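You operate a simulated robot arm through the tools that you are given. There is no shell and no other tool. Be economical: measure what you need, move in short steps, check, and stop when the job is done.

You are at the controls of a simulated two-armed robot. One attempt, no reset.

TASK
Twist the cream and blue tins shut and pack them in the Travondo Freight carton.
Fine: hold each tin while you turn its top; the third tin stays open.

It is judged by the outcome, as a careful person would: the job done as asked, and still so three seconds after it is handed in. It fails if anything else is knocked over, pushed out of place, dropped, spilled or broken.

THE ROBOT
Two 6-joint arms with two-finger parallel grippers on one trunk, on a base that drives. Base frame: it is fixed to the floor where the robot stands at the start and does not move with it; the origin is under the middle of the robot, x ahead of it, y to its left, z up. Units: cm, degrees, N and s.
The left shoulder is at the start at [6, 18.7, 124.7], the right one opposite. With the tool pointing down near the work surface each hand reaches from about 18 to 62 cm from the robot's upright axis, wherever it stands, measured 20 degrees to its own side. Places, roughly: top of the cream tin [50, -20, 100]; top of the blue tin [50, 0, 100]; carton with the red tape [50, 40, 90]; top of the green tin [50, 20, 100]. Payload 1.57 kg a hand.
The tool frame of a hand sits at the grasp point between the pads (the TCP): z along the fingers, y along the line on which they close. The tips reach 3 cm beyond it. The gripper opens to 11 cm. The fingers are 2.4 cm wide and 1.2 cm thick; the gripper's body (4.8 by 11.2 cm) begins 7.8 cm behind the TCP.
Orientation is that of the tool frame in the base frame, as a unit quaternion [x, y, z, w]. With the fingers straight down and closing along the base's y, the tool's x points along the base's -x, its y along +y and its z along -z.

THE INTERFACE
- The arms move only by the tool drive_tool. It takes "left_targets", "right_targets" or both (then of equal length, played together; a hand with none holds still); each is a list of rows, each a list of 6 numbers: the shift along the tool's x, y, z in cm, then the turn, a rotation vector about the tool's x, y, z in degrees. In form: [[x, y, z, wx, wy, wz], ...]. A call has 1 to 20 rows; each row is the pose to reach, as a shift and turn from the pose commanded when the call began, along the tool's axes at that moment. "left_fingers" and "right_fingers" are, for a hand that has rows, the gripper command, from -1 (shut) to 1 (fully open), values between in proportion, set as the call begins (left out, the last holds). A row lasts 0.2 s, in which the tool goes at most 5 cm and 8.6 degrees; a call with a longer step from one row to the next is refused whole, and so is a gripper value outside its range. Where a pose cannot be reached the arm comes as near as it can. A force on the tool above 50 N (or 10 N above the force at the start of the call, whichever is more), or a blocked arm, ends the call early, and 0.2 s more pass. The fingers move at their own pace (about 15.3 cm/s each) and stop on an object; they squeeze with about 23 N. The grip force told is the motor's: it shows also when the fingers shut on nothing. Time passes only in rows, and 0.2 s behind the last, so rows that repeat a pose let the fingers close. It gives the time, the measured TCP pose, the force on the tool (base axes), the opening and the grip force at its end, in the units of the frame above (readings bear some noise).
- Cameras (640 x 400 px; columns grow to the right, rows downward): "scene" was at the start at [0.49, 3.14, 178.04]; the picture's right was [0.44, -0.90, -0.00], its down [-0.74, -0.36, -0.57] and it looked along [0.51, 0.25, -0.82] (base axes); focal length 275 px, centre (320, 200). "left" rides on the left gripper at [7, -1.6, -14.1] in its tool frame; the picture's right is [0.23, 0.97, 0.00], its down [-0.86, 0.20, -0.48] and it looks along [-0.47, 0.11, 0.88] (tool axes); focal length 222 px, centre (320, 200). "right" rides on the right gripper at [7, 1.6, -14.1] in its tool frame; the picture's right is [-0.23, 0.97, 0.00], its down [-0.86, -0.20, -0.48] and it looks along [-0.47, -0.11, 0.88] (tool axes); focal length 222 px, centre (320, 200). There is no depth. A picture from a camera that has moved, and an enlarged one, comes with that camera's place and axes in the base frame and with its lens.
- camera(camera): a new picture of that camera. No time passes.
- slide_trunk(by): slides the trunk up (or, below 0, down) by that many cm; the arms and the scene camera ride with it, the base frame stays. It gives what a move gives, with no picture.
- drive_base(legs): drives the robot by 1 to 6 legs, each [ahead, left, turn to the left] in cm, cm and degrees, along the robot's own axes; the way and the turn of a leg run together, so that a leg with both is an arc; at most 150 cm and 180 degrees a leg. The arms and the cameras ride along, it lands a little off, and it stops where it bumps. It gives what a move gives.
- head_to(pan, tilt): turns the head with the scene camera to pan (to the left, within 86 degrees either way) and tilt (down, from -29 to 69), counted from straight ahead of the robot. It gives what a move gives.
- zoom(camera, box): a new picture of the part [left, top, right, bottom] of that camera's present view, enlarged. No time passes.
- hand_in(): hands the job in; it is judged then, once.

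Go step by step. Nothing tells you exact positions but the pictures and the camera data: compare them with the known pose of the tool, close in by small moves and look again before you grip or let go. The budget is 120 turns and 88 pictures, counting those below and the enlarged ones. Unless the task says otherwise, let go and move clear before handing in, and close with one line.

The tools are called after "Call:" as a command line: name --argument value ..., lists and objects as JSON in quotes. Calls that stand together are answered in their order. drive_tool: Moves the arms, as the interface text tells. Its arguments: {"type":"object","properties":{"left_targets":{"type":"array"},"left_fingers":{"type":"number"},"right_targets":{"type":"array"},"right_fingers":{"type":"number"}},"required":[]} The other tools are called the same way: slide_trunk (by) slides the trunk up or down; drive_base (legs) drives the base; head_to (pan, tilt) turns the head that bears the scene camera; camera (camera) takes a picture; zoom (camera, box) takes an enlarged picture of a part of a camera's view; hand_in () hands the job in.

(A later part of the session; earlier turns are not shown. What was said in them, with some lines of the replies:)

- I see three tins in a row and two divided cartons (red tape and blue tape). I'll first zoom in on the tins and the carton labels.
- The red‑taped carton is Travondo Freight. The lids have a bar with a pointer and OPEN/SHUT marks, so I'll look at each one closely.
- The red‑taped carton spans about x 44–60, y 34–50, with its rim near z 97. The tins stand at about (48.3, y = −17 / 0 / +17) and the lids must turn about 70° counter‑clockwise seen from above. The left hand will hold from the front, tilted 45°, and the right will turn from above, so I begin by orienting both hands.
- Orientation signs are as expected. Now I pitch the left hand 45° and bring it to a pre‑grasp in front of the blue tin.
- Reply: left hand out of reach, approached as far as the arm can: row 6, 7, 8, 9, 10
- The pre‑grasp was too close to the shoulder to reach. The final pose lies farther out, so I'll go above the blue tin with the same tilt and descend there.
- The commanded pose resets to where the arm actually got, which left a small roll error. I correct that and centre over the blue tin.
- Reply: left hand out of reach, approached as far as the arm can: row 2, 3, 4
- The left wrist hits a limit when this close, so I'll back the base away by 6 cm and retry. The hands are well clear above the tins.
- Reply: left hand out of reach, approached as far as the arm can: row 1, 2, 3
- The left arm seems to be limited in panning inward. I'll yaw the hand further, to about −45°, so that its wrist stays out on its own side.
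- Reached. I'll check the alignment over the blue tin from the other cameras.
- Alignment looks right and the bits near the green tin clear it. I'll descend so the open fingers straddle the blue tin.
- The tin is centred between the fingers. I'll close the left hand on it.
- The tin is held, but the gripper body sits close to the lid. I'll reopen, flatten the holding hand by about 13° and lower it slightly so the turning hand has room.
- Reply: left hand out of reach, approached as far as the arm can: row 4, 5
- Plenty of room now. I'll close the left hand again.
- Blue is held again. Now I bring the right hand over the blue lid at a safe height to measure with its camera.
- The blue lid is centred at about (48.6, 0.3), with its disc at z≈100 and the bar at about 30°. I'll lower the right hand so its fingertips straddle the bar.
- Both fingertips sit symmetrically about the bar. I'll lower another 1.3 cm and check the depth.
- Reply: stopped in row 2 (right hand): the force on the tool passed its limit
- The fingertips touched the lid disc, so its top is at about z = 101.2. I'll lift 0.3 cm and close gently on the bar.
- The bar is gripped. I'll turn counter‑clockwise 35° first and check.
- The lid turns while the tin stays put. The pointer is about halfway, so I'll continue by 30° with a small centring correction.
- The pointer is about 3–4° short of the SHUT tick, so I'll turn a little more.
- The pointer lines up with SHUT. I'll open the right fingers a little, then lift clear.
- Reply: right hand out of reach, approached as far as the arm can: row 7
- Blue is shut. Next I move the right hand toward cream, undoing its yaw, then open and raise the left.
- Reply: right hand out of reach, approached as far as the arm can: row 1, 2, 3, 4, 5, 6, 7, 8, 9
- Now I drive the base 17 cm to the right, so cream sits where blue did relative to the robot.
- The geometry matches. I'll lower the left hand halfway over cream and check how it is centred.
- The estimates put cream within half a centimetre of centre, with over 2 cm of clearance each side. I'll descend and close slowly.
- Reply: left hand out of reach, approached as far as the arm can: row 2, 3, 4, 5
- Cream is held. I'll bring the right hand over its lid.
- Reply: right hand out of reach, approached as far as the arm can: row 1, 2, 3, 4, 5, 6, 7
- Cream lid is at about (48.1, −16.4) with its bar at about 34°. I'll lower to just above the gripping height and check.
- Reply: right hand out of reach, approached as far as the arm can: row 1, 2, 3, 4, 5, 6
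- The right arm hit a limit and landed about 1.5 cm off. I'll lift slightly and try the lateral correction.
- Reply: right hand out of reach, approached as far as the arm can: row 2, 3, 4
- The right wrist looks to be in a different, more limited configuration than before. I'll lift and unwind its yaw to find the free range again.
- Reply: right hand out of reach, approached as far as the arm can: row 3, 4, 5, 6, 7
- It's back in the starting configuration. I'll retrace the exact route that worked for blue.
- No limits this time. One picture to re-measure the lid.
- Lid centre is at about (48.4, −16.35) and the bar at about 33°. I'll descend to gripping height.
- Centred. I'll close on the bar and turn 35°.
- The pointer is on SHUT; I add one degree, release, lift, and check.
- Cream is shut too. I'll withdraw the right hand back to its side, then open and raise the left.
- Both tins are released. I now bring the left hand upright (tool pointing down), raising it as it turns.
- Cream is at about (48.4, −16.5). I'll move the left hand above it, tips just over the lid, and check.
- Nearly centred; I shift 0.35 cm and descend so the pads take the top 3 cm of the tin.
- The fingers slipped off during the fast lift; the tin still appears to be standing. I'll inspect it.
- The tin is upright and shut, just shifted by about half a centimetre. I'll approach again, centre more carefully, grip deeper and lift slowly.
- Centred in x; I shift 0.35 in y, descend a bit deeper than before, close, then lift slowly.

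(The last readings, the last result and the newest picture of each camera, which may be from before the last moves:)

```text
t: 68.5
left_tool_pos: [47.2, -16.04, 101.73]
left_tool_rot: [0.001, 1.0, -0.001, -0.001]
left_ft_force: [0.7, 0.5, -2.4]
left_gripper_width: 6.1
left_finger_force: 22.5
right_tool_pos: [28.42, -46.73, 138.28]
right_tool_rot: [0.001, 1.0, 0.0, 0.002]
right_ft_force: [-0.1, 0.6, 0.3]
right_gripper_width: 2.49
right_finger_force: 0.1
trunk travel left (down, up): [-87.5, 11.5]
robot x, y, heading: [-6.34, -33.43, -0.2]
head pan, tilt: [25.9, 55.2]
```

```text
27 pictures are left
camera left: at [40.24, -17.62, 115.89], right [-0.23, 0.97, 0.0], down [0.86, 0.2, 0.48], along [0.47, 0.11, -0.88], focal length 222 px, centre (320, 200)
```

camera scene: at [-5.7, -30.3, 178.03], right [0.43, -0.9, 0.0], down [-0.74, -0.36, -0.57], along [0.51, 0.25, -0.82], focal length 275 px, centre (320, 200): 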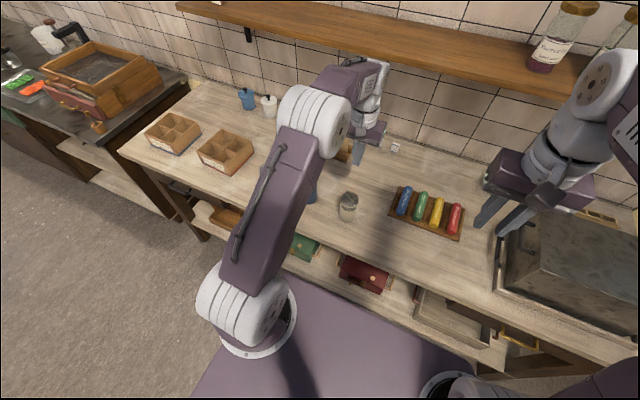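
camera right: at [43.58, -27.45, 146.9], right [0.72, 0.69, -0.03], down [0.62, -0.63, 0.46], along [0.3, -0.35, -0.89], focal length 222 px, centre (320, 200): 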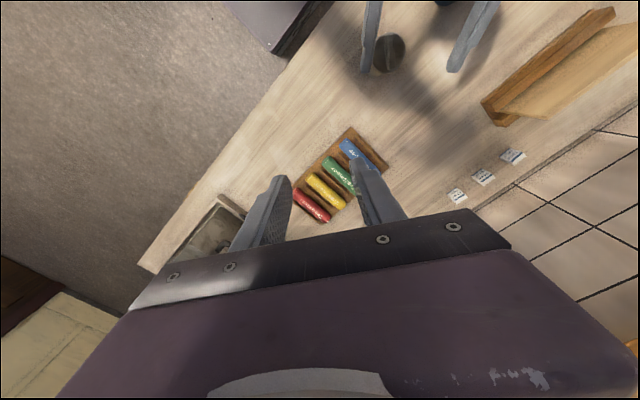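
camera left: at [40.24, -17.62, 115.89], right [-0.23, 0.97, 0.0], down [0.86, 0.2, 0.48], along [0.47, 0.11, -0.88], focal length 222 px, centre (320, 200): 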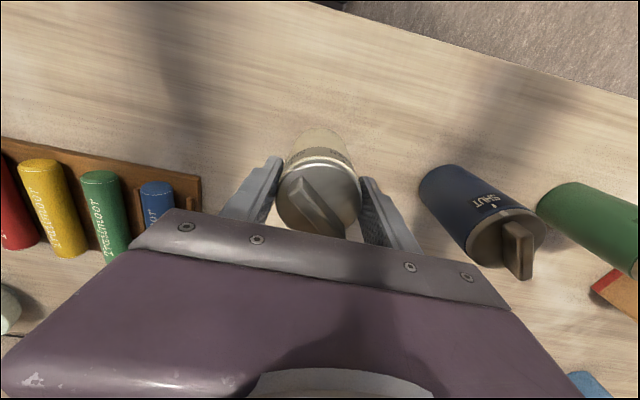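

It holds now: about 2.7 N of weight is on the hand. I'll keep lifting slowly.

Call:
drive_tool --left_targets '[[0, 0, -0.2, 0, 0, 0], [0, 0, -0.5, 0, 0, 0], [0, 0, -1.0, 0, 0, 0], [0, 0, -1.6, 0, 0, 0], [0, 0, -2.3, 0, 0, 0], [0, 0, -3.1, 0, 0, 0], [0, 0, -4, 0, 0, 0], [0, 0, -5, 0, 0, 0], [0, 0, -6, 0, 0, 0], [0, 0, -7, 0, 0, 0], [0, 0, -8, 0, 0, 0], [0, 0, -9, 0, 0, 0], [0, 0, -10, 0, 0, 0], [0, 0, -11, 0, 0, 0], [0, 0, -12, 0, 0, 0], [0, 0, -13, 0, 0, 0], [0, 0, -14, 0, 0, 0], [0, 0, -14.8, 0, 0, 0], [0, 0, -15.3, 0, 0, 0], [0, 0, -15.5, 0, 0, 0]]'

Call:
camera --camera "scene"

```text
t: 72.7
left_tool_pos: [47.16, -16.15, 117.15]
left_tool_rot: [0.0, 1.0, -0.001, -0.001]
left_ft_force: [0.0, 0.2, -2.2]
left_gripper_width: 6.11
left_finger_force: 22.8
right_tool_pos: [28.36, -46.77, 138.35]
right_tool_rot: [0.0, 1.0, 0.0, 0.001]
right_ft_force: [0.0, 0.1, -0.7]
right_gripper_width: 2.5
right_finger_force: 0.0
trunk travel left (down, up): [-87.5, 11.5]
robot x, y, heading: [-6.38, -33.14, 0.1]
head pan, tilt: [25.9, 55.2]
```

```text
26 pictures are left
camera scene: at [-5.58, -30.29, 178.04], right [0.43, -0.9, 0.0], down [-0.74, -0.36, -0.57], along [0.51, 0.25, -0.82], focal length 275 px, centre (320, 200)
```

scene: 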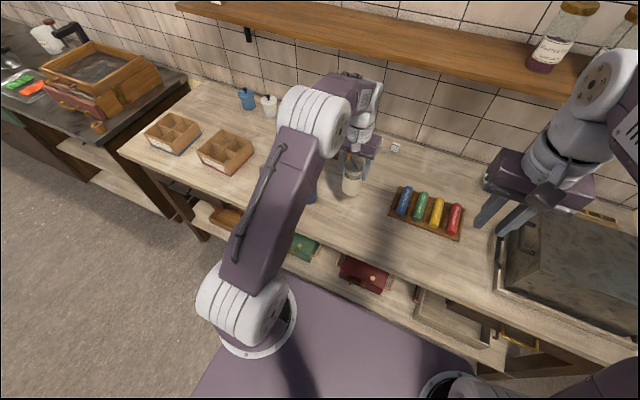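

Held securely with the bottom at about z = 106.7, above the other lids. I'll drive left toward the carton.

Call:
drive_base --legs '[[0, 27, 0], [0, 27, 0]]'

Call:
camera --camera "scene"

```text
t: 76.1
left_tool_pos: [47.25, 38.12, 117.16]
left_tool_rot: [-0.001, 1.0, -0.001, 0.001]
left_ft_force: [0.1, -0.2, -2.3]
left_gripper_width: 6.09
left_finger_force: 23.0
right_tool_pos: [28.51, 7.47, 138.2]
right_tool_rot: [-0.002, 1.0, 0.001, 0.001]
right_ft_force: [-1.3, -0.3, -0.5]
right_gripper_width: 2.48
right_finger_force: 0.2
trunk travel left (down, up): [-87.5, 11.5]
robot x, y, heading: [-5.6, 20.85, -0.3]
head pan, tilt: [25.9, 55.2]
```

```text
25 pictures are left
camera scene: at [-5.41, 23.65, 178.04], right [0.44, -0.9, 0.0], down [-0.74, -0.36, -0.57], along [0.51, 0.25, -0.82], focal length 275 px, centre (320, 200)
```

scene: 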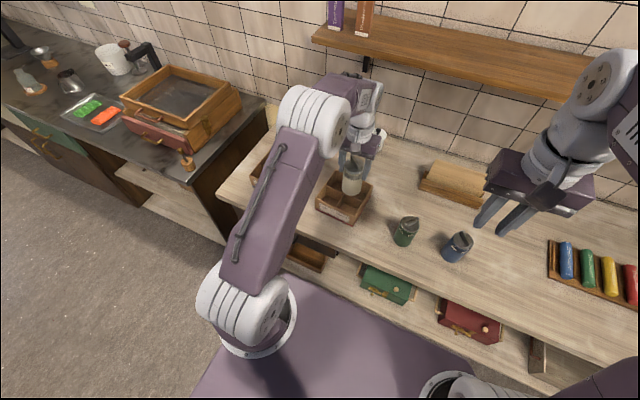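

The tin is over the carton area. I'll measure the carton closely with both cameras.

Call:
zoom --camera "left" --box '[200, 60, 500, 240]'

Call:
zoom --camera "scene" --box '[300, 140, 390, 230]'

```text
2.13 times, centred on (350, 150) of left
camera zoom: at [40.32, 36.56, 131.39], right [-0.23, 0.97, 0.0], down [0.85, 0.2, 0.48], along [0.47, 0.11, -0.88], focal length 474 px, centre (256, 307)
```

zoom: 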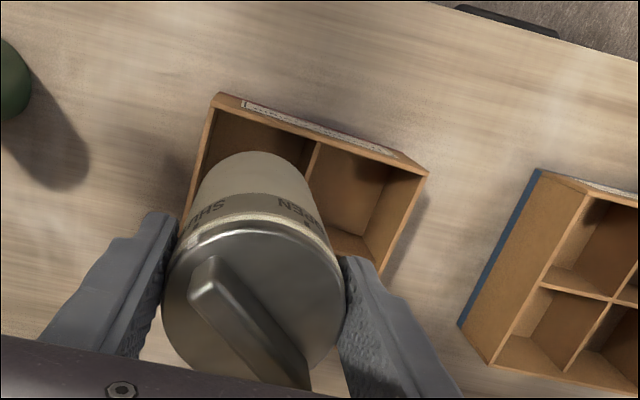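

```text
4.44 times, centred on (345, 185) of scene
camera zoom: at [-5.41, 23.65, 178.04], right [0.44, -0.9, 0.0], down [-0.74, -0.36, -0.57], along [0.51, 0.25, -0.82], focal length 1221 px, centre (209, 267)
```

zoom: 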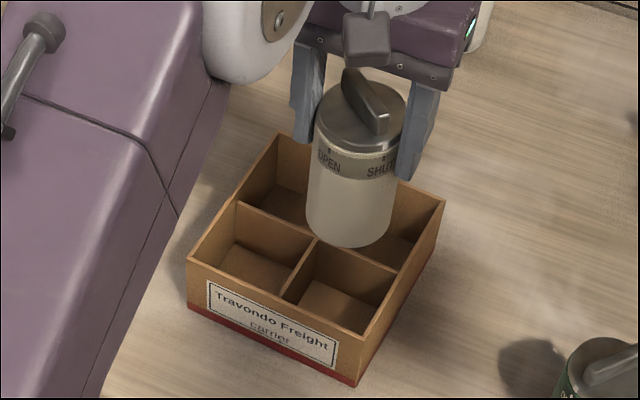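

Carton centre is at about (52.3, 41.8), rotated about −3°, so the near‑right cell is at about (48.3, 38.1). I'll lower the tin to just above the rim there and look.

Call:
drive_tool --left_targets '[[-0.3, 0, 0.3, 0, 0, 0], [-0.6, 0, 1, 0, 0, 0], [-0.9, 0, 2, 0, 0, 0], [-1, 0, 3, 0, 0, 0], [-1, 0, 4, 0, 0, 0], [-1, 0, 5, 0, 0, 0], [-1, 0, 6, 0, 0, 0], [-1, 0, 6.8, 0, 0, 0], [-1, 0, 7.3, 0, 0, 0], [-1, 0, 7.5, 0, 0, 0], [-1, 0, 7.5, 0, 0, 0]]'

Call:
zoom --camera "scene" --box '[300, 150, 390, 230]'

Call:
zoom --camera "left" --box '[200, 60, 500, 240]'

```text
t: 78.5
left_tool_pos: [48.26, 38.3, 109.69]
left_tool_rot: [-0.002, 1.0, 0.001, 0.0]
left_ft_force: [-0.1, -0.1, -3.2]
left_gripper_width: 6.11
left_finger_force: 22.7
right_tool_pos: [28.69, 7.62, 138.34]
right_tool_rot: [-0.001, 1.0, 0.0, 0.001]
right_ft_force: [1.0, 0.2, -0.2]
right_gripper_width: 2.5
right_finger_force: 0.0
trunk travel left (down, up): [-87.5, 11.5]
robot x, y, heading: [-6.19, 20.84, 0.1]
head pan, tilt: [25.9, 55.2]
```

```text
5.00 times, centred on (345, 190) of scene
camera zoom: at [-5.41, 23.92, 178.04], right [0.44, -0.9, 0.0], down [-0.74, -0.36, -0.57], along [0.51, 0.25, -0.82], focal length 1374 px, centre (195, 250)
```

zoom: 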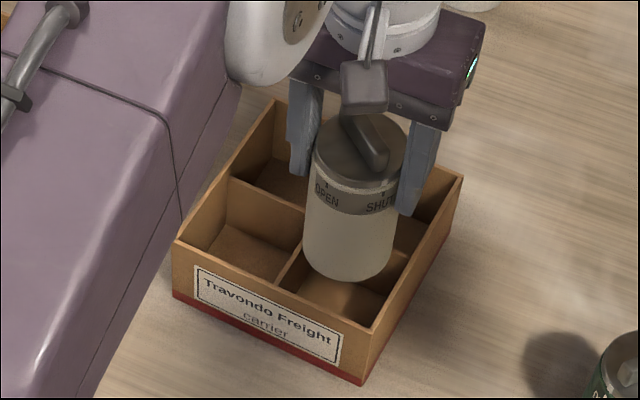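

```text
2.13 times, centred on (350, 150) of left
camera zoom: at [41.3, 36.77, 123.91], right [-0.23, 0.97, 0.0], down [0.85, 0.2, 0.48], along [0.47, 0.11, -0.88], focal length 474 px, centre (256, 307)
```

zoom: 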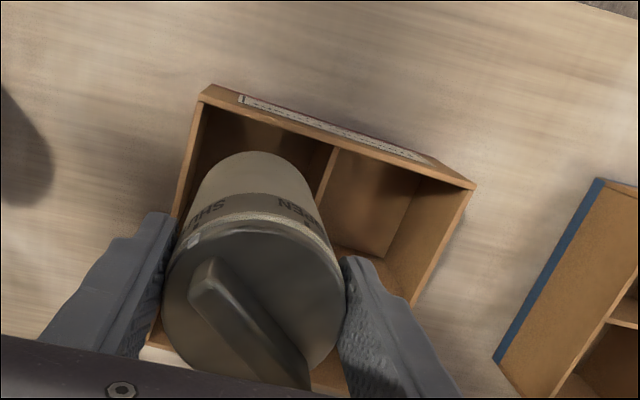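

The tin looks centred over the near‑right cell. I'll lower slowly, watching the force.

Call:
drive_tool --left_targets '[[0.1, 0, 0.4, 0, 0, 0], [0.1, 0, 1, 0, 0, 0], [0.1, 0, 1.6, 0, 0, 0], [0.1, 0, 2.2, 0, 0, 0], [0.1, 0, 2.8, 0, 0, 0], [0.1, 0, 3.4, 0, 0, 0], [0.1, 0, 4, 0, 0, 0], [0.1, 0, 4, 0, 0, 0]]'

Call:
zoom --camera "scene" --box '[300, 150, 390, 230]'

Call:
zoom --camera "left" --box '[200, 60, 500, 240]'

```text
t: 80.3
left_tool_pos: [48.06, 38.41, 105.69]
left_tool_rot: [-0.001, 1.0, -0.001, 0.0]
left_ft_force: [-0.7, 0.7, -2.2]
left_gripper_width: 6.11
left_finger_force: 22.8
right_tool_pos: [28.52, 7.65, 138.34]
right_tool_rot: [-0.002, 1.0, 0.001, 0.001]
right_ft_force: [-0.1, 0.4, 0.6]
right_gripper_width: 2.5
right_finger_force: 0.2
trunk travel left (down, up): [-87.5, 11.5]
robot x, y, heading: [-5.44, 20.67, -0.2]
head pan, tilt: [25.9, 55.2]
```

```text
5.00 times, centred on (345, 190) of scene
camera zoom: at [-5.42, 23.94, 178.04], right [0.44, -0.9, 0.0], down [-0.74, -0.36, -0.57], along [0.51, 0.25, -0.82], focal length 1374 px, centre (195, 250)
```

zoom: 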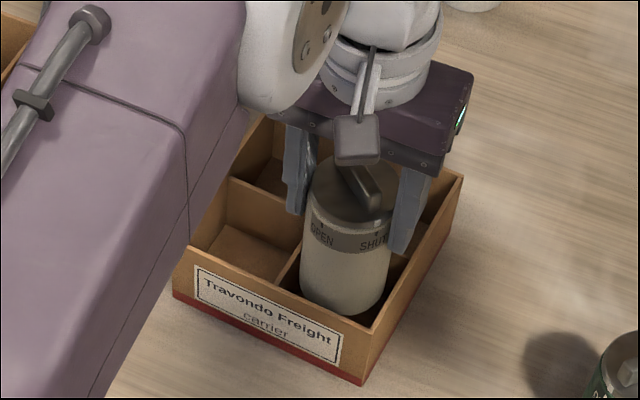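

```text
2.13 times, centred on (350, 150) of left
camera zoom: at [41.14, 36.71, 119.86], right [-0.23, 0.97, 0.0], down [0.85, 0.2, 0.48], along [0.47, 0.11, -0.88], focal length 474 px, centre (256, 307)
```

zoom: 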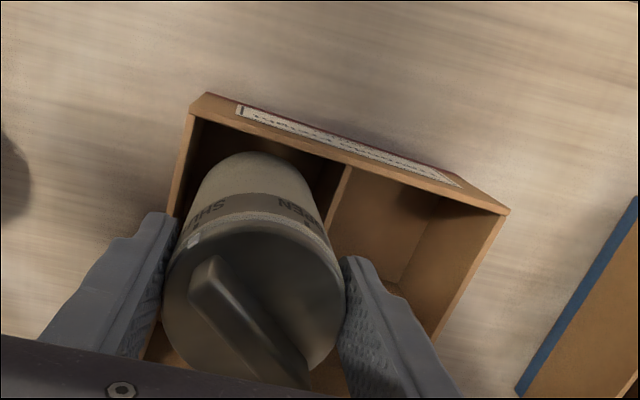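

It's inside the cell with no contact force. I'll continue down slowly to the floor.

Call:
drive_tool --left_targets '[[0, 0, 0.5, 0, 0, 0], [0, 0, 1, 0, 0, 0], [0, 0, 1.5, 0, 0, 0], [0, 0, 2, 0, 0, 0], [0, 0, 2.5, 0, 0, 0], [0, 0, 3, 0, 0, 0], [0, 0, 3.4, 0, 0, 0], [0, 0, 3.8, 0, 0, 0], [0, 0, 4.1, 0, 0, 0], [0, 0, 4.1, 0, 0, 0]]'

Call:
zoom --camera "scene" --box '[300, 150, 390, 230]'

```text
t: 82.5
left_tool_pos: [48.06, 38.28, 101.57]
left_tool_rot: [-0.002, 1.0, -0.001, 0.0]
left_ft_force: [0.6, -0.2, -2.1]
left_gripper_width: 6.11
left_finger_force: 23.2
right_tool_pos: [28.63, 7.63, 138.27]
right_tool_rot: [-0.002, 1.0, 0.0, 0.002]
right_ft_force: [0.1, 0.7, -0.3]
right_gripper_width: 2.48
right_finger_force: 0.0
trunk travel left (down, up): [-87.5, 11.5]
robot x, y, heading: [-6.19, 20.76, -0.0]
head pan, tilt: [25.9, 55.2]
```

```text
5.00 times, centred on (345, 190) of scene
camera zoom: at [-5.41, 23.94, 178.04], right [0.44, -0.9, 0.0], down [-0.74, -0.36, -0.57], along [0.51, 0.25, -0.82], focal length 1374 px, centre (195, 250)
```

zoom: 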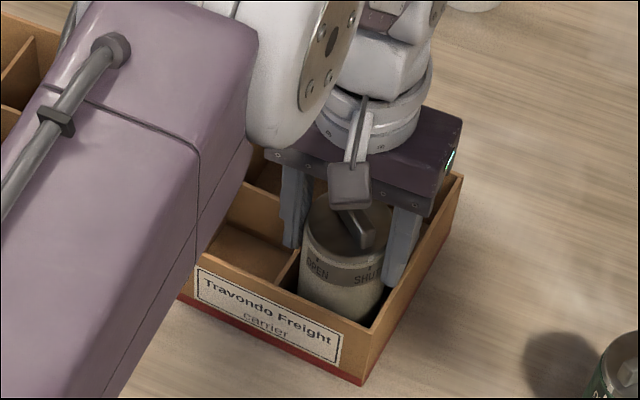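

Call:
drive_tool --left_targets '[[0, 0, 0.2, 0, 0, 0], [0, 0, 0.4, 0, 0, 0], [0, 0, 0.6, 0, 0, 0], [0, 0, 0.6, 0, 0, 0]]'

```text
t: 83.5
left_tool_pos: [48.09, 38.37, 100.94]
left_tool_rot: [-0.001, 1.0, -0.001, 0.0]
left_ft_force: [-0.2, -0.2, -1.5]
left_gripper_width: 6.1
left_finger_force: 23.5
right_tool_pos: [28.78, 7.56, 138.24]
right_tool_rot: [-0.002, 1.0, 0.0, 0.0]
right_ft_force: [0.0, 0.2, 0.1]
right_gripper_width: 2.48
right_finger_force: 0.0
trunk travel left (down, up): [-87.5, 11.5]
robot x, y, heading: [-5.83, 20.85, -0.2]
head pan, tilt: [25.9, 55.2]
```

Call:
drive_tool --left_targets '[[0, 0, 0.15, 0, 0, 0], [0, 0, 0.3, 0, 0, 0], [0, 0, 0.3, 0, 0, 0]]'

```text
t: 84.3
left_tool_pos: [47.95, 38.19, 100.76]
left_tool_rot: [-0.001, 1.0, -0.001, 0.001]
left_ft_force: [-0.1, -1.3, 4.8]
left_gripper_width: 6.1
left_finger_force: 23.1
right_tool_pos: [28.56, 7.49, 138.35]
right_tool_rot: [-0.002, 1.0, 0.0, 0.001]
right_ft_force: [0.9, -0.9, 0.2]
right_gripper_width: 2.48
right_finger_force: 0.1
trunk travel left (down, up): [-87.5, 11.5]
robot x, y, heading: [-5.89, 20.29, 0.2]
head pan, tilt: [25.9, 55.2]
```

The tin is seated on the carton floor. I'll open moderately and rise straight up.

Call:
drive_tool --left_targets '[[0, 0, -0.1, 0, 0, 0], [0, 0, -0.1, 0, 0, 0], [0, 0, -0.1, 0, 0, 0], [0, 0, -1, 0, 0, 0], [0, 0, -3, 0, 0, 0], [0, 0, -6, 0, 0, 0], [0, 0, -10, 0, 0, 0], [0, 0, -14, 0, 0, 0], [0, 0, -18, 0, 0, 0], [0, 0, -20, 0, 0, 0]]' --left_fingers 0.45

Call:
zoom --camera "left" --box '[170, 40, 470, 240]'

```text
t: 86.5
left_tool_pos: [48.01, 38.13, 120.85]
left_tool_rot: [0.0, 1.0, -0.001, 0.0]
left_ft_force: [0.2, -0.3, -1.3]
left_gripper_width: 7.99
left_finger_force: 0.1
right_tool_pos: [28.54, 7.58, 138.27]
right_tool_rot: [-0.002, 1.0, 0.0, 0.002]
right_ft_force: [0.1, 0.2, -0.1]
right_gripper_width: 2.47
right_finger_force: 0.1
trunk travel left (down, up): [-87.5, 11.5]
robot x, y, heading: [-6.13, 20.82, -0.0]
head pan, tilt: [25.9, 55.2]
```

```text
2.00 times, centred on (320, 140) of left
camera zoom: at [41.1, 36.6, 134.9], right [-0.23, 0.97, 0.0], down [0.85, 0.2, 0.48], along [0.47, 0.11, -0.88], focal length 444 px, centre (320, 320)
```

zoom: 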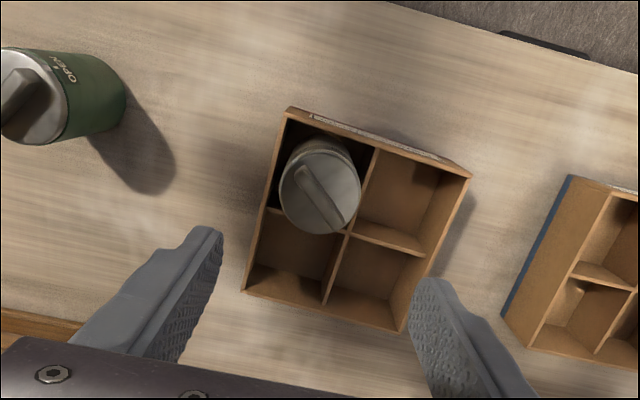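

Cream is packed upright. Now back to the right, for blue.

Call:
drive_base --legs '[[0, -38, 0]]'

Call:
zoom --camera "left" --box '[220, 60, 420, 200]'

```text
t: 88.9
left_tool_pos: [48.05, 1.07, 120.72]
left_tool_rot: [-0.002, 1.0, -0.002, -0.001]
left_ft_force: [-0.4, -0.2, -0.1]
left_gripper_width: 7.99
left_finger_force: 0.1
right_tool_pos: [28.57, -29.62, 138.31]
right_tool_rot: [-0.001, 1.0, -0.001, 0.0]
right_ft_force: [-1.4, 0.3, 0.8]
right_gripper_width: 2.46
right_finger_force: 0.0
trunk travel left (down, up): [-87.5, 11.5]
robot x, y, heading: [-5.89, -16.38, -0.2]
head pan, tilt: [25.9, 55.2]
```

```text
2.86 times, centred on (320, 130) of left
camera zoom: at [41.13, -0.57, 134.81], right [-0.23, 0.97, 0.0], down [0.85, 0.2, 0.48], along [0.47, 0.11, -0.88], focal length 635 px, centre (320, 400)
```

zoom: 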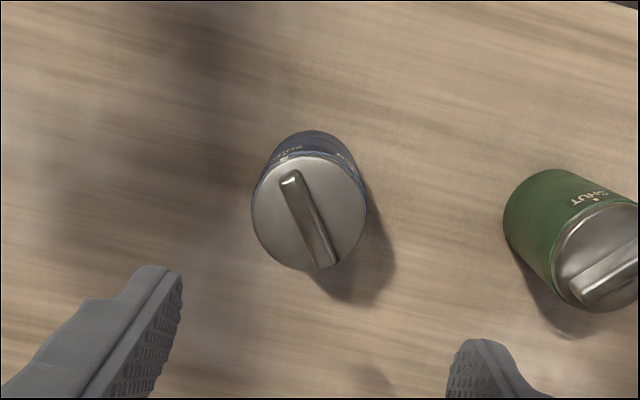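

Blue is at about (48.5, 0.5). I'll lower to just above the lid.

Call:
drive_tool --left_targets '[[-0.2, -0.3, 3, 0, 0, 0], [-0.4, -0.55, 6, 0, 0, 0], [-0.4, -0.55, 9, 0, 0, 0], [-0.4, -0.55, 12, 0, 0, 0], [-0.4, -0.55, 12.7, 0, 0, 0], [-0.4, -0.55, 12.7, 0, 0, 0]]' --left_fingers 1

Call:
camera --camera "left"

```text
t: 90.3
left_tool_pos: [48.43, 0.24, 108.15]
left_tool_rot: [-0.001, 1.0, 0.0, -0.001]
left_ft_force: [-0.9, 0.1, -0.5]
left_gripper_width: 10.99
left_finger_force: 0.0
right_tool_pos: [28.67, -29.89, 138.36]
right_tool_rot: [-0.001, 1.0, 0.001, 0.0]
right_ft_force: [0.4, -0.4, 0.7]
right_gripper_width: 2.5
right_finger_force: 0.2
trunk travel left (down, up): [-87.5, 11.5]
robot x, y, heading: [-5.91, -16.61, 0.0]
head pan, tilt: [25.9, 55.2]
```

```text
15 pictures are left
camera left: at [41.41, -1.37, 122.27], right [-0.23, 0.97, 0.0], down [0.85, 0.2, 0.48], along [0.47, 0.11, -0.88], focal length 222 px, centre (320, 200)
```

left: 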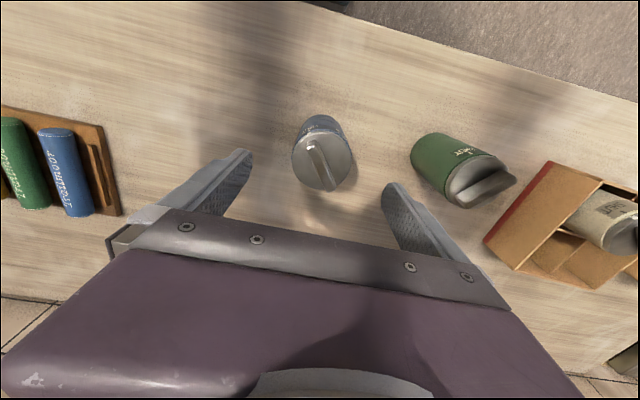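

Call:
drive_tool --left_targets '[[0, 0.25, 2, 0, 0, 0], [0, 0.25, 4, 0, 0, 0], [0, 0.25, 6, 0, 0, 0], [0, 0.25, 7.8, 0, 0, 0], [0, 0.25, 7.8, 0, 0, 0]]'

Call:
drive_tool --left_targets '[[0, 0, 0, 0, 0, 0], [0, 0, 0, 0, 0, 0], [0, 0, 0, 0, 0, 0], [0, 0, 0, 0, 0, 0], [0, 0, 0, 0, 0, 0]]' --left_fingers -1

Call:
drive_tool --left_targets '[[0, 0, -0.1, 0, 0, 0], [0, 0, -0.25, 0, 0, 0], [0, 0, -0.45, 0, 0, 0], [0, 0, -0.7, 0, 0, 0], [0, 0, -1.0, 0, 0, 0], [0, 0, -1.3, 0, 0, 0], [0, 0, -1.5, 0, 0, 0], [0, 0, -1.5, 0, 0, 0]]'

```text
t: 91.5
left_tool_pos: [48.49, 0.5, 100.36]
left_tool_rot: [-0.001, 1.0, -0.001, 0.0]
left_ft_force: [-0.3, 0.3, 0.9]
left_gripper_width: 11.01
left_finger_force: 0.1
right_tool_pos: [28.56, -29.85, 138.4]
right_tool_rot: [-0.002, 1.0, 0.0, 0.001]
right_ft_force: [-0.4, 0.9, 0.2]
right_gripper_width: 2.49
right_finger_force: 0.2
trunk travel left (down, up): [-87.5, 11.5]
robot x, y, heading: [-6.09, -16.31, -0.2]
head pan, tilt: [25.9, 55.2]
```

```text
t: 92.7
left_tool_pos: [48.53, 0.55, 100.32]
left_tool_rot: [-0.001, 1.0, -0.001, 0.0]
left_ft_force: [-0.7, -0.8, 0.6]
left_gripper_width: 6.11
left_finger_force: 23.3
right_tool_pos: [28.55, -29.91, 138.25]
right_tool_rot: [-0.001, 1.0, 0.0, 0.0]
right_ft_force: [0.2, -0.7, 0.5]
right_gripper_width: 2.48
right_finger_force: 0.0
trunk travel left (down, up): [-87.5, 11.5]
robot x, y, heading: [-5.63, -16.16, -0.4]
head pan, tilt: [25.9, 55.2]
```

```text
t: 94.5
left_tool_pos: [48.56, 0.49, 101.64]
left_tool_rot: [-0.001, 1.0, -0.002, 0.0]
left_ft_force: [0.2, -0.3, -1.9]
left_gripper_width: 6.13
left_finger_force: 22.5
right_tool_pos: [28.66, -29.88, 138.35]
right_tool_rot: [-0.002, 1.0, 0.001, 0.0]
right_ft_force: [-0.2, 0.3, -0.2]
right_gripper_width: 2.48
right_finger_force: 0.0
trunk travel left (down, up): [-87.5, 11.5]
robot x, y, heading: [-5.77, -16.68, 0.2]
head pan, tilt: [25.9, 55.2]
```

Blue is held and off the table. I'll lift slowly the rest of the way.

Call:
drive_tool --left_targets '[[0, 0, -0.2, 0, 0, 0], [0, 0, -0.5, 0, 0, 0], [0, 0, -1.0, 0, 0, 0], [0, 0, -1.6, 0, 0, 0], [0, 0, -2.3, 0, 0, 0], [0, 0, -3.1, 0, 0, 0], [0, 0, -4, 0, 0, 0], [0, 0, -5, 0, 0, 0], [0, 0, -6, 0, 0, 0], [0, 0, -7, 0, 0, 0], [0, 0, -8, 0, 0, 0], [0, 0, -9, 0, 0, 0], [0, 0, -10, 0, 0, 0], [0, 0, -11, 0, 0, 0], [0, 0, -12, 0, 0, 0], [0, 0, -13, 0, 0, 0], [0, 0, -14, 0, 0, 0], [0, 0, -15, 0, 0, 0], [0, 0, -15.8, 0, 0, 0], [0, 0, -16.2, 0, 0, 0]]'

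```text
t: 98.7
left_tool_pos: [48.54, 0.42, 117.9]
left_tool_rot: [-0.001, 1.0, 0.0, 0.0]
left_ft_force: [-0.8, 0.0, -2.4]
left_gripper_width: 6.12
left_finger_force: 22.9
right_tool_pos: [28.59, -29.74, 138.34]
right_tool_rot: [-0.002, 1.0, 0.001, 0.001]
right_ft_force: [0.0, -0.3, 0.5]
right_gripper_width: 2.51
right_finger_force: 0.0
trunk travel left (down, up): [-87.5, 11.5]
robot x, y, heading: [-6.13, -16.69, -0.2]
head pan, tilt: [25.9, 55.2]
```

Secure. I'll drive left to the carton, then 6 cm forward for the far‑right cell.

Call:
drive_base --legs '[[0, 19, 0], [0, 18.3, 0], [6, 0, 0]]'

Call:
zoom --camera "left" --box '[170, 20, 470, 240]'

Call:
zoom --camera "scene" --box '[290, 130, 400, 240]'

```text
t: 101.9
left_tool_pos: [53.11, 37.9, 118.45]
left_tool_rot: [-0.004, 1.0, 0.0, 0.005]
left_ft_force: [-0.7, -1.3, -1.6]
left_gripper_width: 6.1
left_finger_force: 23.2
right_tool_pos: [33.28, 7.5, 138.55]
right_tool_rot: [-0.004, 1.0, 0.003, 0.006]
right_ft_force: [-1.3, -0.7, 1.1]
right_gripper_width: 2.47
right_finger_force: 0.0
trunk travel left (down, up): [-87.5, 11.5]
robot x, y, heading: [-0.34, 20.69, 0.4]
head pan, tilt: [25.9, 55.2]
```

```text
1.82 times, centred on (320, 130) of left
camera zoom: at [46.1, 36.33, 132.57], right [-0.24, 0.97, 0.0], down [0.85, 0.21, 0.49], along [0.47, 0.11, -0.87], focal length 404 px, centre (320, 327)
```

zoom: 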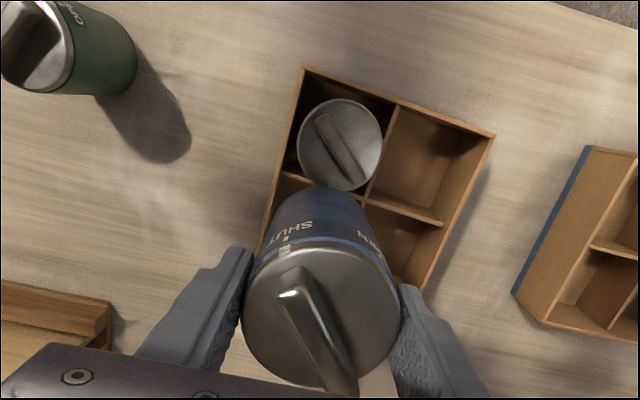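

```text
3.64 times, centred on (345, 185) of scene
camera zoom: at [-1.21, 23.67, 178.05], right [0.44, -0.9, 0.0], down [-0.73, -0.36, -0.58], along [0.52, 0.25, -0.82], focal length 999 px, centre (229, 254)
```

zoom: 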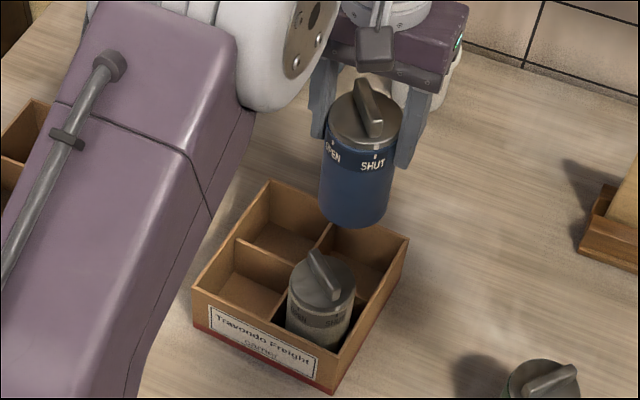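

Let it settle briefly, then read the pose.

Call:
drive_tool --left_targets '[[0, 0, 0, 0, 0, 0], [0, 0, 0, 0, 0, 0], [0, 0, 0, 0, 0, 0], [0, 0, 0, 0, 0, 0]]'

```text
t: 102.9
left_tool_pos: [54.25, 38.16, 117.84]
left_tool_rot: [-0.005, 1.0, -0.001, -0.001]
left_ft_force: [0.3, 1.2, -3.1]
left_gripper_width: 6.11
left_finger_force: 22.6
right_tool_pos: [34.59, 7.69, 138.34]
right_tool_rot: [-0.006, 1.0, 0.001, 0.001]
right_ft_force: [0.0, 0.0, 0.1]
right_gripper_width: 2.48
right_finger_force: 0.0
trunk travel left (down, up): [-87.5, 11.5]
robot x, y, heading: [0.06, 20.47, 0.4]
head pan, tilt: [25.9, 55.2]
```

Call:
drive_tool --left_targets '[[-0.3, -0.1, 0.3, 0, 0, 0], [-0.8, -0.2, 0.8, 0, 0, 0], [-1.3, -0.3, 1.6, 0, 0, 0], [-1.65, -0.4, 2.6, 0, 0, 0], [-1.65, -0.4, 3.6, 0, 0, 0], [-1.65, -0.4, 4.6, 0, 0, 0], [-1.65, -0.4, 5.6, 0, 0, 0], [-1.65, -0.4, 6.6, 0, 0, 0], [-1.65, -0.4, 7.4, 0, 0, 0], [-1.65, -0.4, 8, 0, 0, 0], [-1.65, -0.4, 8, 0, 0, 0]]'

Call:
zoom --camera "left" --box '[170, 20, 470, 240]'

Call:
zoom --camera "scene" --box '[300, 140, 380, 220]'

```text
t: 105.3
left_tool_pos: [55.61, 37.78, 109.85]
left_tool_rot: [-0.004, 1.0, -0.001, -0.002]
left_ft_force: [0.7, 0.3, -2.3]
left_gripper_width: 6.11
left_finger_force: 22.9
right_tool_pos: [34.39, 7.79, 138.37]
right_tool_rot: [-0.004, 1.0, 0.001, 0.002]
right_ft_force: [-0.2, 0.7, -0.3]
right_gripper_width: 2.49
right_finger_force: 0.1
trunk travel left (down, up): [-87.5, 11.5]
robot x, y, heading: [-0.3, 20.91, 0.4]
head pan, tilt: [25.9, 55.2]
```

```text
1.82 times, centred on (320, 130) of left
camera zoom: at [48.8, 36.19, 124.02], right [-0.24, 0.97, 0.0], down [0.85, 0.21, 0.48], along [0.46, 0.11, -0.88], focal length 404 px, centre (320, 327)
```

zoom: 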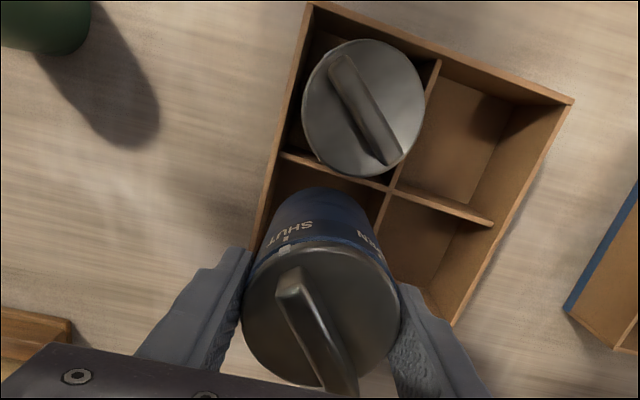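

```text
5.00 times, centred on (340, 180) of scene
camera zoom: at [0.29, 23.93, 178.04], right [0.44, -0.9, 0.0], down [-0.74, -0.36, -0.57], along [0.51, 0.25, -0.82], focal length 1374 px, centre (220, 300)
```

zoom: 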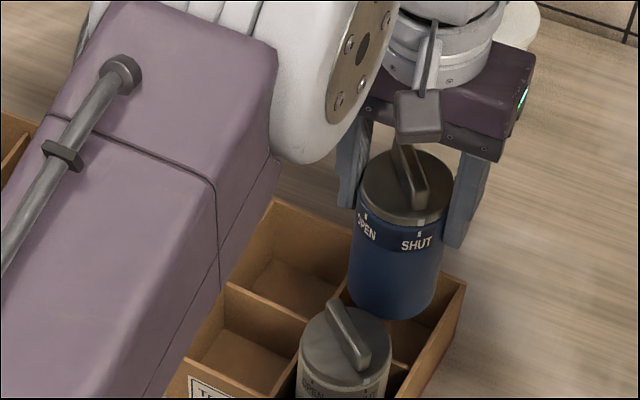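

The tin is aligned with the far‑right cell within a couple of millimetres. I'll nudge +0.15 in x and lower slowly.

Call:
drive_tool --left_targets '[[-0.15, 0, 0.4, 0, 0, 0], [-0.15, 0, 1, 0, 0, 0], [-0.15, 0, 1.6, 0, 0, 0], [-0.15, 0, 2.2, 0, 0, 0], [-0.15, 0, 2.8, 0, 0, 0], [-0.15, 0, 3.4, 0, 0, 0], [-0.15, 0, 4, 0, 0, 0], [-0.15, 0, 4, 0, 0, 0]]'

Call:
zoom --camera "scene" --box '[300, 140, 380, 220]'

Call:
zoom --camera "left" --box '[170, 20, 470, 240]'

```text
t: 107.1
left_tool_pos: [55.77, 37.8, 105.88]
left_tool_rot: [-0.004, 1.0, 0.0, -0.001]
left_ft_force: [0.1, -0.3, -2.0]
left_gripper_width: 6.11
left_finger_force: 23.1
right_tool_pos: [34.35, 7.71, 138.38]
right_tool_rot: [-0.005, 1.0, 0.0, 0.001]
right_ft_force: [-0.4, 1.0, 0.0]
right_gripper_width: 2.48
right_finger_force: 0.0
trunk travel left (down, up): [-87.5, 11.5]
robot x, y, heading: [-0.3, 20.87, 0.3]
head pan, tilt: [25.9, 55.2]
```

```text
5.00 times, centred on (340, 180) of scene
camera zoom: at [0.27, 23.92, 178.04], right [0.44, -0.9, 0.0], down [-0.74, -0.36, -0.57], along [0.51, 0.25, -0.82], focal length 1374 px, centre (220, 300)
```

zoom: 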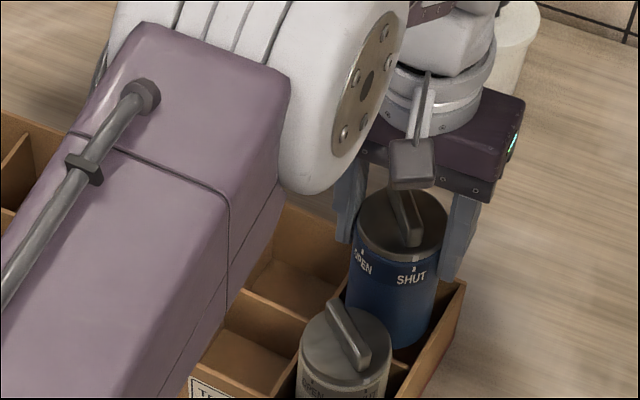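

```text
1.82 times, centred on (320, 130) of left
camera zoom: at [48.93, 36.12, 120.14], right [-0.24, 0.97, 0.0], down [0.85, 0.21, 0.48], along [0.46, 0.11, -0.88], focal length 404 px, centre (320, 327)
```

zoom: 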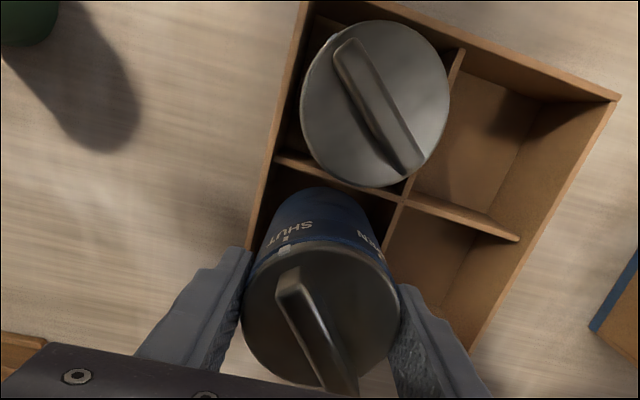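

It's inside the cell with no contact. I'll continue to the floor.

Call:
drive_tool --left_targets '[[0, 0, 0.5, 0, 0, 0], [0, 0, 1, 0, 0, 0], [0, 0, 1.5, 0, 0, 0], [0, 0, 2, 0, 0, 0], [0, 0, 2.5, 0, 0, 0], [0, 0, 3, 0, 0, 0], [0, 0, 3.5, 0, 0, 0], [0, 0, 4, 0, 0, 0], [0, 0, 4.5, 0, 0, 0], [0, 0, 4.8, 0, 0, 0], [0, 0, 4.8, 0, 0, 0]]'

```text
t: 109.5
left_tool_pos: [55.86, 37.82, 101.09]
left_tool_rot: [-0.004, 1.0, -0.001, -0.001]
left_ft_force: [-0.7, 1.2, -1.8]
left_gripper_width: 6.13
left_finger_force: 23.2
right_tool_pos: [34.33, 7.8, 138.22]
right_tool_rot: [-0.004, 1.0, 0.0, 0.001]
right_ft_force: [0.0, 0.5, 0.4]
right_gripper_width: 2.47
right_finger_force: 0.2
trunk travel left (down, up): [-87.5, 11.5]
robot x, y, heading: [-0.66, 21.06, 0.2]
head pan, tilt: [25.9, 55.2]
```

Call:
drive_tool --left_targets '[[0, 0, 0.15, 0, 0, 0], [0, 0, 0.3, 0, 0, 0], [0, 0, 0.4, 0, 0, 0], [0, 0, 0.4, 0, 0, 0]]'

```text
t: 110.5
left_tool_pos: [55.85, 37.64, 100.78]
left_tool_rot: [-0.004, 1.0, 0.0, 0.0]
left_ft_force: [0.2, 0.0, -2.6]
left_gripper_width: 6.1
left_finger_force: 23.4
right_tool_pos: [34.38, 7.77, 138.3]
right_tool_rot: [-0.004, 1.0, 0.0, 0.001]
right_ft_force: [-0.5, 0.1, 0.8]
right_gripper_width: 2.47
right_finger_force: 0.0
trunk travel left (down, up): [-87.5, 11.5]
robot x, y, heading: [-0.02, 20.56, 0.1]
head pan, tilt: [25.9, 55.2]
```

Call:
drive_tool --left_targets '[[0, 0, 0.1, 0, 0, 0], [0, 0, 0.2, 0, 0, 0], [0, 0, 0.2, 0, 0, 0]]'

```text
t: 111.3
left_tool_pos: [55.76, 37.56, 100.76]
left_tool_rot: [-0.005, 1.0, -0.001, 0.001]
left_ft_force: [-0.3, 1.6, 8.9]
left_gripper_width: 6.1
left_finger_force: 22.7
right_tool_pos: [34.27, 7.68, 138.27]
right_tool_rot: [-0.005, 1.0, 0.0, 0.0]
right_ft_force: [0.0, 0.1, -0.2]
right_gripper_width: 2.48
right_finger_force: 0.1
trunk travel left (down, up): [-87.5, 11.5]
robot x, y, heading: [-0.51, 20.78, 0.4]
head pan, tilt: [25.9, 55.2]
```

Seated. I'll relax slightly, open, and rise straight up.

Call:
drive_tool --left_targets '[[0, 0, -0.15, 0, 0, 0], [0, 0, -0.15, 0, 0, 0], [0, 0, -0.15, 0, 0, 0], [0, 0, -1, 0, 0, 0], [0, 0, -3, 0, 0, 0], [0, 0, -6, 0, 0, 0], [0, 0, -10, 0, 0, 0], [0, 0, -14, 0, 0, 0], [0, 0, -18, 0, 0, 0], [0, 0, -20, 0, 0, 0]]' --left_fingers 0.45

Call:
camera --camera "left"

Call:
camera --camera "scene"

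```text
t: 113.5
left_tool_pos: [55.91, 37.5, 120.57]
left_tool_rot: [-0.005, 1.0, -0.001, -0.001]
left_ft_force: [0.3, -0.2, 0.6]
left_gripper_width: 7.98
left_finger_force: 0.2
right_tool_pos: [34.24, 7.74, 138.35]
right_tool_rot: [-0.004, 1.0, 0.0, 0.001]
right_ft_force: [0.7, 0.9, -0.6]
right_gripper_width: 2.49
right_finger_force: 0.0
trunk travel left (down, up): [-87.5, 11.5]
robot x, y, heading: [-0.25, 20.62, 0.1]
head pan, tilt: [25.9, 55.2]
```

```text
8 pictures are left
camera left: at [48.91, 35.88, 134.74], right [-0.24, 0.97, 0.0], down [0.85, 0.21, 0.48], along [0.46, 0.11, -0.88], focal length 222 px, centre (320, 200)
```

left: 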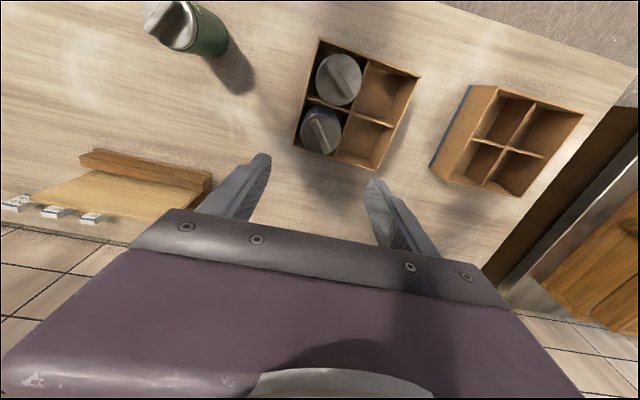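

```text
7 pictures are left
camera scene: at [0.21, 23.9, 178.04], right [0.44, -0.9, 0.0], down [-0.74, -0.36, -0.57], along [0.51, 0.25, -0.82], focal length 275 px, centre (320, 200)
```

scene: 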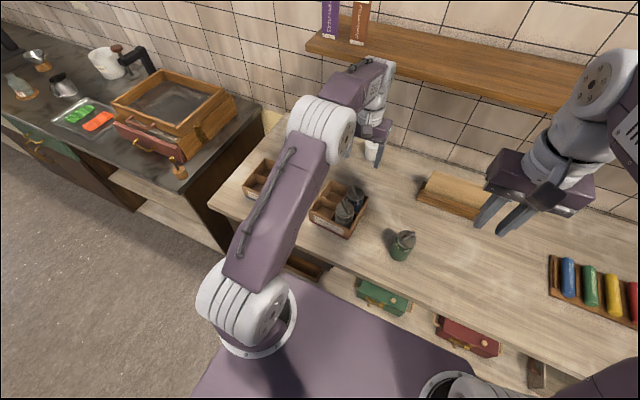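

Both tins sit in the carton and green stands untouched. One last check on the lid marks.

Call:
zoom --camera "scene" --box '[320, 175, 375, 225]'

Call:
zoom --camera "scene" --box '[380, 222, 425, 267]'

```text
8.00 times, centred on (348, 200) of scene
camera zoom: at [0.21, 23.9, 178.04], right [0.44, -0.9, 0.0], down [-0.74, -0.36, -0.57], along [0.51, 0.25, -0.82], focal length 2198 px, centre (100, 200)
```

zoom: 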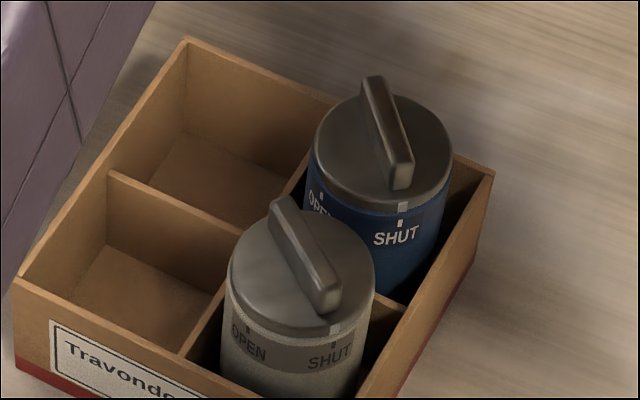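

```text
8.89 times, centred on (402, 244) of scene
camera zoom: at [0.21, 23.9, 178.04], right [0.44, -0.9, 0.0], down [-0.74, -0.36, -0.57], along [0.51, 0.25, -0.82], focal length 2442 px, centre (-413, -196)
```

zoom: 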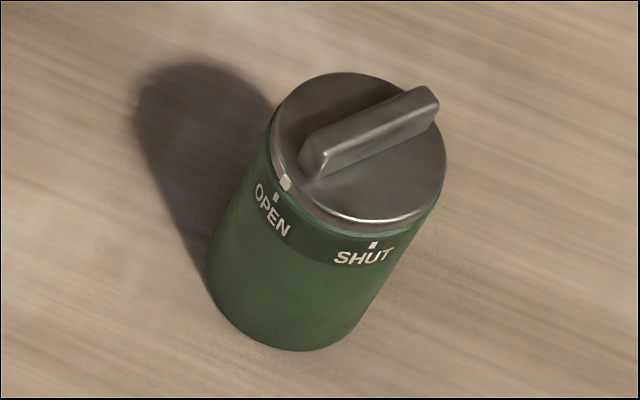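

The blue and cream pointers are on SHUT in the Travondo Freight carton, green is still on OPEN, and both hands are clear, so I'll hand in.

Call:
hand_in

```text
The job is handed in.
```

The cream and blue tins are twisted shut and standing upright in the Travondo Freight carton. The green tin was not touched and is still open. On the first try at lifting the cream tin my grip slipped; it shifted about half a centimetre but stayed upright and shut, and the second lift held.
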